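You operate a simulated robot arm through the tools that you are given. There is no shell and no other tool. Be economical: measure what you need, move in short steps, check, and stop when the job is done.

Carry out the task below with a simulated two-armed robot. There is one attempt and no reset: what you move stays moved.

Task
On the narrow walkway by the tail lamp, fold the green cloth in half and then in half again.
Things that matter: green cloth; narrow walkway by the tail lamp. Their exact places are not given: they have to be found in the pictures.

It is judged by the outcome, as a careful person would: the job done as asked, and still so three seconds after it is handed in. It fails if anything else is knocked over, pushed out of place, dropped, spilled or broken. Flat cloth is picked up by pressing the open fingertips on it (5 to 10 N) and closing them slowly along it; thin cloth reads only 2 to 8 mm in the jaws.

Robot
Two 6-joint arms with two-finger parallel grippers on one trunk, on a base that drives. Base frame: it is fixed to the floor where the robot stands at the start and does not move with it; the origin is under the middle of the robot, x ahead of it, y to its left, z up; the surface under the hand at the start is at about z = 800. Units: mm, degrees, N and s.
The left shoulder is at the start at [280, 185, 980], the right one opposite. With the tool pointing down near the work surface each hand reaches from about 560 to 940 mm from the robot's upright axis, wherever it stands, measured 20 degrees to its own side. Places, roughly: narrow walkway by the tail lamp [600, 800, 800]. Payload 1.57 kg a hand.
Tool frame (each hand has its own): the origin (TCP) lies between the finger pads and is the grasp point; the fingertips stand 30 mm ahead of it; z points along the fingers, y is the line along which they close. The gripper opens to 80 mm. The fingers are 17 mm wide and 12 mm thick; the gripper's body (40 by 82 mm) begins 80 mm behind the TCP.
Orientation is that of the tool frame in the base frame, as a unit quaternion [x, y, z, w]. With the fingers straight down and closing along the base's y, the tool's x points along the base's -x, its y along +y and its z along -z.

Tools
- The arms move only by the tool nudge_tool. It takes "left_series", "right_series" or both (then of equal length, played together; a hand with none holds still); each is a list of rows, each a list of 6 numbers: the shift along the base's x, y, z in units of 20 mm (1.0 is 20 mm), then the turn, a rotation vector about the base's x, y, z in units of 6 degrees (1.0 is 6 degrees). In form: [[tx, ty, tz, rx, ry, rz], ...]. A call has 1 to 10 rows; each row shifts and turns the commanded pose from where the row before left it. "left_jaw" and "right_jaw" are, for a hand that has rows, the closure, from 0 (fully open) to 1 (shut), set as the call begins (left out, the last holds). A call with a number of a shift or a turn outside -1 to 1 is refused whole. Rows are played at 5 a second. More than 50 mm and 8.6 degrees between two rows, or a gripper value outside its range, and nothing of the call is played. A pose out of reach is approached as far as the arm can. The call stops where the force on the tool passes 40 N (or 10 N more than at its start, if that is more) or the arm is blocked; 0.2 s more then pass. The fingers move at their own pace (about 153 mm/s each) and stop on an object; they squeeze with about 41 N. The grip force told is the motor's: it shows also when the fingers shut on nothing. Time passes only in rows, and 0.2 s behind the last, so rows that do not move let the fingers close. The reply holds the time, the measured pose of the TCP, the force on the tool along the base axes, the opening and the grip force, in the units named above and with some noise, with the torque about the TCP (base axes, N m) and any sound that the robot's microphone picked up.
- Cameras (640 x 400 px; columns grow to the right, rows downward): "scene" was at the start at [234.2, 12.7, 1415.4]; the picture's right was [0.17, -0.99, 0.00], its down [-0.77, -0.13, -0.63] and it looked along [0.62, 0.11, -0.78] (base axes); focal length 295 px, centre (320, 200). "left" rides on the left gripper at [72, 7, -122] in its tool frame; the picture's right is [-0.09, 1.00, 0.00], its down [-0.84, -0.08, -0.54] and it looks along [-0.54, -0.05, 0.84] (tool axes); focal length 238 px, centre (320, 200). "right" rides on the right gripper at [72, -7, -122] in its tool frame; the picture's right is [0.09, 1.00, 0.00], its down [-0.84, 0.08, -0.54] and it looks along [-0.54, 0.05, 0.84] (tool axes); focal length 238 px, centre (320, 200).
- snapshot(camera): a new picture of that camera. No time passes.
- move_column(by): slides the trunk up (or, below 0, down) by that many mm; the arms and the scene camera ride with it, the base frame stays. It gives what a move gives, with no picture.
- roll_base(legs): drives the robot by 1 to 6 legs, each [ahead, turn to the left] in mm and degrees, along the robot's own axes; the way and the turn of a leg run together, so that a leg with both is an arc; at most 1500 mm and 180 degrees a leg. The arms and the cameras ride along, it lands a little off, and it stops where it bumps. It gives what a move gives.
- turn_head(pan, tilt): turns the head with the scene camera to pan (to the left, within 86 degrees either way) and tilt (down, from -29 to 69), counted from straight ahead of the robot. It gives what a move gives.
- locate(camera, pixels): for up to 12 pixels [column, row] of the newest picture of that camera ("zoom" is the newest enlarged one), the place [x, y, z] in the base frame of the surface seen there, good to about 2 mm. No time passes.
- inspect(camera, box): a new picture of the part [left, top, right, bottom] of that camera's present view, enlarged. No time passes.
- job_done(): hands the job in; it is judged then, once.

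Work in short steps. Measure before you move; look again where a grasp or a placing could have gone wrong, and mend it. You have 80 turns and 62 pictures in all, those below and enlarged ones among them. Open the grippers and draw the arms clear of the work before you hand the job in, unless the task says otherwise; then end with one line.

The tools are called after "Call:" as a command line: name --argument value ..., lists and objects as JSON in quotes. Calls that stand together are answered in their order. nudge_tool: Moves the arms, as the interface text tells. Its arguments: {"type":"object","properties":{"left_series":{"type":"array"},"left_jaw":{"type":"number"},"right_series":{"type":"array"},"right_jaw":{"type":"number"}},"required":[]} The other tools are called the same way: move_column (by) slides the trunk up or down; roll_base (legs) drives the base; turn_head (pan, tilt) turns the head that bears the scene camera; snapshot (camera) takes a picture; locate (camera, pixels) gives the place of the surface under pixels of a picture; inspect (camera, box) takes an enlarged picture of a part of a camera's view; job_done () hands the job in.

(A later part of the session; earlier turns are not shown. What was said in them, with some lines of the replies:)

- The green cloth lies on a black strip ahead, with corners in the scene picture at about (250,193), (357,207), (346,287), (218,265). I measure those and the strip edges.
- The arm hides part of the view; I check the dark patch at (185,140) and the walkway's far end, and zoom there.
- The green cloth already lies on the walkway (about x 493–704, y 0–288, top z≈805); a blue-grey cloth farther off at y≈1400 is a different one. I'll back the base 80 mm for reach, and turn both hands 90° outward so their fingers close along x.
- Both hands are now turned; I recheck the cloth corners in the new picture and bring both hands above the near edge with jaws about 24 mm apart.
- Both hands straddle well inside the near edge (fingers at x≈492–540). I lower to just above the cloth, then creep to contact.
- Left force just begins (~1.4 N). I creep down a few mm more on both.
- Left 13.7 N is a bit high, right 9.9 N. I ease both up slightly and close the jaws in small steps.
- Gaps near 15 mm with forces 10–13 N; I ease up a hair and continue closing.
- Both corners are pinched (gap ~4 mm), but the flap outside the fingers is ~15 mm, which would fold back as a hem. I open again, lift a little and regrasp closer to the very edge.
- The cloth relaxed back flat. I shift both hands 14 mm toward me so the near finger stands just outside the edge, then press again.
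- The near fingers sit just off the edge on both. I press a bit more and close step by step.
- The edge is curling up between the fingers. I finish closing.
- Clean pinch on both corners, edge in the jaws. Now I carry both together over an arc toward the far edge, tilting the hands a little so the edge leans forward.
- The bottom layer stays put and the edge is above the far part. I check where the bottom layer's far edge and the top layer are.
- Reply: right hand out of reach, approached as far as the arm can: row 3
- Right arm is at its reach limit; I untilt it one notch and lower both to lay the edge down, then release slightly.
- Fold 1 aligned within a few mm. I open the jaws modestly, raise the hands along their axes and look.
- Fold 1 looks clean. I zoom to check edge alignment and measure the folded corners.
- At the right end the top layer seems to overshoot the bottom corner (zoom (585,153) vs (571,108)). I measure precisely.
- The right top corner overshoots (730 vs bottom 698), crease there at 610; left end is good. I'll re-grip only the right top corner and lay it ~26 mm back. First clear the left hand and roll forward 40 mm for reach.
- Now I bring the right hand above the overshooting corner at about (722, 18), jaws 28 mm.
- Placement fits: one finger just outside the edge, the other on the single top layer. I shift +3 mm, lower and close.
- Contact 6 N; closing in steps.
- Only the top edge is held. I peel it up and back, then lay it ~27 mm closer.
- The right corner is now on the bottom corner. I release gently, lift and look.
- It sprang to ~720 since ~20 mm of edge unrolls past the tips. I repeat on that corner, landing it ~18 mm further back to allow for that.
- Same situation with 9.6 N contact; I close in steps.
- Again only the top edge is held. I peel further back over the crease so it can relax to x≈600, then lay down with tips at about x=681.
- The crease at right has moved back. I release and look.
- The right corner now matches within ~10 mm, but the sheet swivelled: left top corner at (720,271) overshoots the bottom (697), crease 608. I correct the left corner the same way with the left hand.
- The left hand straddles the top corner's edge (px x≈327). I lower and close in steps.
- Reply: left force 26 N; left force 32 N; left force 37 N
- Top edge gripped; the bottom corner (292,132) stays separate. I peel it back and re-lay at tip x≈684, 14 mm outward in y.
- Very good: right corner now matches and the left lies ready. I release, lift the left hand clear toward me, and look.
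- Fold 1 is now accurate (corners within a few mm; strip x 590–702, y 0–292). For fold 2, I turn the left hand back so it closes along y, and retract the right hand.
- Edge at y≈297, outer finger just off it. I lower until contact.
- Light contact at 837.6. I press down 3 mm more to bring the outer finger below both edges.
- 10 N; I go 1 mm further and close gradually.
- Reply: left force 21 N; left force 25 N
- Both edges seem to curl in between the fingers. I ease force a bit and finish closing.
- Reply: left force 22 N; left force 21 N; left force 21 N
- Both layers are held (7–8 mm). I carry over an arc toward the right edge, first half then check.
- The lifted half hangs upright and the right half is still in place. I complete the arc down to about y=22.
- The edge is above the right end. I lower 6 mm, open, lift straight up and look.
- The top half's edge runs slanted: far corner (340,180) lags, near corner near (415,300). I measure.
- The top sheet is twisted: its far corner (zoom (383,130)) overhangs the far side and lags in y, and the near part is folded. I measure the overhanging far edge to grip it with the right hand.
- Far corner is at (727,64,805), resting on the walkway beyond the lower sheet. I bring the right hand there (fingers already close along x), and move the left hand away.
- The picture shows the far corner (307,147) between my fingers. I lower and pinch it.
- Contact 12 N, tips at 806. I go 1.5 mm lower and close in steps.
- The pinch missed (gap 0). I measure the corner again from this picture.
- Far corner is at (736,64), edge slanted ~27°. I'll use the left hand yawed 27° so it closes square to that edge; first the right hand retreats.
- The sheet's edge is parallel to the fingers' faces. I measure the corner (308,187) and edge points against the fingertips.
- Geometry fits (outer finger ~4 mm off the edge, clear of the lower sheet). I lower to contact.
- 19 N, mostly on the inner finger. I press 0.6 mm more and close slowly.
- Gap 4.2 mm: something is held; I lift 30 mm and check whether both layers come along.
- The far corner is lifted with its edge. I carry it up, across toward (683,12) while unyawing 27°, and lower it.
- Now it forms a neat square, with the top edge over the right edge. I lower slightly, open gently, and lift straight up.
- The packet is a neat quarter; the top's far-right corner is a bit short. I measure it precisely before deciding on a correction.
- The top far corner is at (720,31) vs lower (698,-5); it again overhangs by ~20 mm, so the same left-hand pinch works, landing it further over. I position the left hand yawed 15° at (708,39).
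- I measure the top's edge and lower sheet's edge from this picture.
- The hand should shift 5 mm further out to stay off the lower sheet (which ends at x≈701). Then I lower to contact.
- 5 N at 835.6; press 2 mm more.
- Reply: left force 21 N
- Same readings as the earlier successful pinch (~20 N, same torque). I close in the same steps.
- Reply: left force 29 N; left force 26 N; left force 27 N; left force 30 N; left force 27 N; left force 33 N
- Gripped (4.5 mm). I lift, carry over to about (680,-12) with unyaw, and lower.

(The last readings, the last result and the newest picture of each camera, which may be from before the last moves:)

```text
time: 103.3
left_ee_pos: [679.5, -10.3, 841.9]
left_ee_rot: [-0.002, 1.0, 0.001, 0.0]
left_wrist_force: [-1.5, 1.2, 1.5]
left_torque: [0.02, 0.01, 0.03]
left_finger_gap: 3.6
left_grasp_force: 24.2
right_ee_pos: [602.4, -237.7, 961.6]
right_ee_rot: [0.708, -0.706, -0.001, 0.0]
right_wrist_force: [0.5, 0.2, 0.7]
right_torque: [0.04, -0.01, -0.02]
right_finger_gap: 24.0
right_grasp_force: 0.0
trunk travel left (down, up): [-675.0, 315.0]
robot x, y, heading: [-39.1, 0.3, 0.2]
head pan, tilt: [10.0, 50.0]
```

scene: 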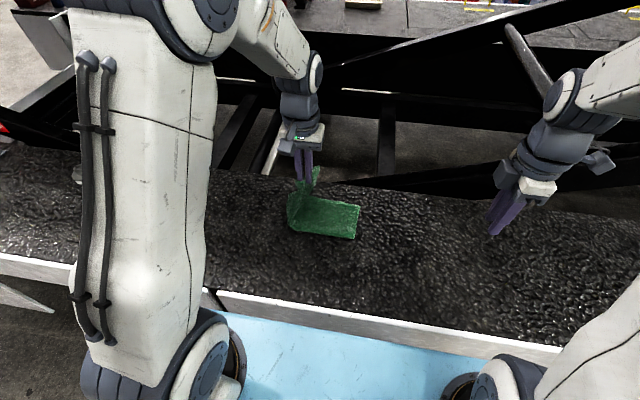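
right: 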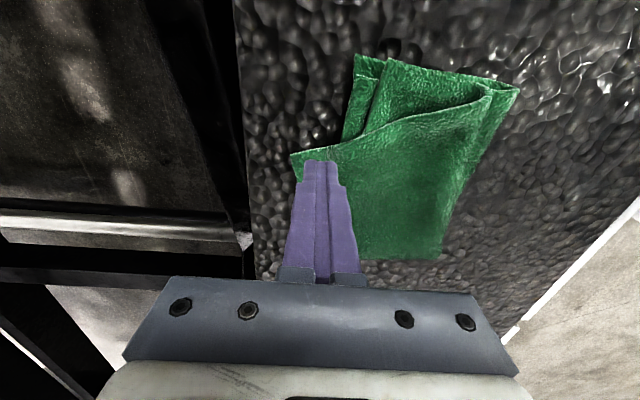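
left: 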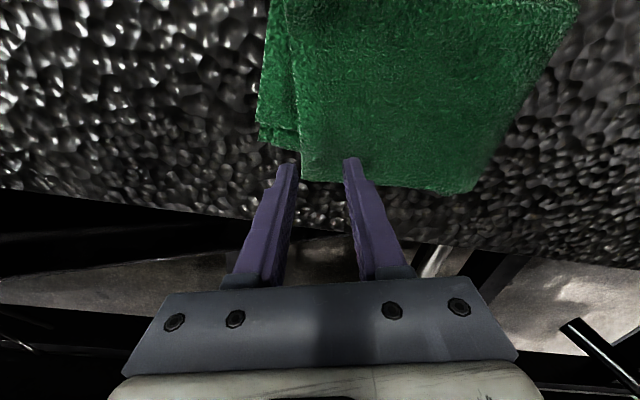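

Still held (3.6 mm), touching lightly. I release gently, lift straight up, retreat both hands, and take the final picture.

Call:
nudge_tool --left_series '[[0, 0, 0, 0, 0, 0], [0, 0, 0, 0, 0, 0], [0, 0, 0.2, 0, 0, 0], [0, 0, 0.5, 0, 0, 0], [0, 0, 1, 0, 0, 0], [0, 0, 1, 0, 0, 0], [-0.3, 0.5, 1, 0, 0, 0], [-0.5, 1, 0.8, 0, 0, 0], [-0.5, 1, 0.5, 0, 0, 0], [-0.5, 1, 0, 0, 0, 0]]' --left_jaw 0.8

Call:
nudge_tool --left_series '[[-0.3, 1, 0.2, 0, 0, 0], [-0.3, 1, 0.2, 0, 0, 0], [-0.3, 1, 0.2, 0, 0, 0], [-0.3, 1, 0.2, 0, 0, 0], [-0.3, 1, 0.2, 0, 0, 0], [-0.3, 1, 0.2, 0, 0, 0], [-0.3, 1, 0.2, 0, 0, 0], [-0.3, 1, 0.2, 0, 0, 0], [-0.3, 1, 0.2, 0, 0, 0], [-0.3, 1, 0.2, 0, 0, 0]]' --left_jaw 0 --right_series '[[0, 0, 0, 0, 0, 0], [0, 0, 0, 0, 0, 0], [0, 0, 0, 0, 0, 0], [0, 0, 0, 0, 0, 0], [0, 0, 0, 0, 0, 0], [0, 0, 0, 0, 0, 0], [0, 0, 0, 0, 0, 0], [0, 0, 0, 0, 0, 0], [0, 0, 0, 0, 0, 0], [0, 0, 0, 0, 0, 0]]' --right_jaw 0

Call:
inspect --camera "scene" --box '[262, 160, 390, 240]'

```text
time: 105.5
left_ee_pos: [643.6, 57.3, 943.4]
left_ee_rot: [-0.001, 1.0, 0.0, 0.0]
left_wrist_force: [-0.8, 0.2, 0.0]
left_torque: [-0.01, -0.01, 0.01]
left_finger_gap: 16.3
left_grasp_force: 0.0
right_ee_pos: [601.4, -236.9, 961.5]
right_ee_rot: [0.708, -0.706, 0.0, 0.0]
right_wrist_force: [0.9, -0.2, -1.2]
right_torque: [0.02, 0.0, -0.01]
right_finger_gap: 24.1
right_grasp_force: 0.1
trunk travel left (down, up): [-675.0, 315.0]
robot x, y, heading: [-38.5, -2.2, -0.0]
head pan, tilt: [10.0, 50.0]
```

```text
time: 107.7
left_ee_pos: [583.6, 257.3, 984.2]
left_ee_rot: [-0.002, 1.0, 0.0, 0.001]
left_wrist_force: [-0.2, -0.3, 0.4]
left_torque: [0.02, 0.01, -0.01]
left_finger_gap: 79.9
left_grasp_force: 0.0
right_ee_pos: [601.8, -237.3, 962.2]
right_ee_rot: [0.708, -0.706, 0.0, -0.001]
right_wrist_force: [0.9, 0.2, -0.3]
right_torque: [-0.03, 0.01, 0.0]
right_finger_gap: 80.2
right_grasp_force: 0.1
trunk travel left (down, up): [-675.0, 315.0]
robot x, y, heading: [-38.4, -1.8, 0.1]
head pan, tilt: [10.0, 50.0]
```

```text
5.00 times, centred on (326, 200) of scene
```

zoom: 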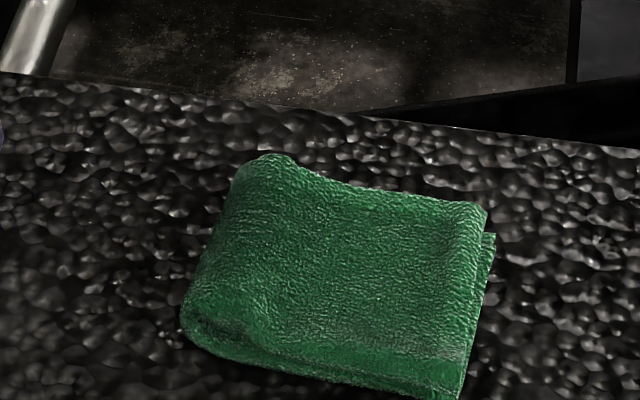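

The top corner (486,208) now lies almost on the lower corner (495,235). The cloth is a tidy quarter, both grippers are open and clear, and nothing else has been moved, so I hand the job in.

Call:
job_done

```text
The job is handed in.
```

The green cloth is folded in half and then in half again on the walkway; its top and lower corners were nearly aligned in the last picture, and both arms are open and clear.
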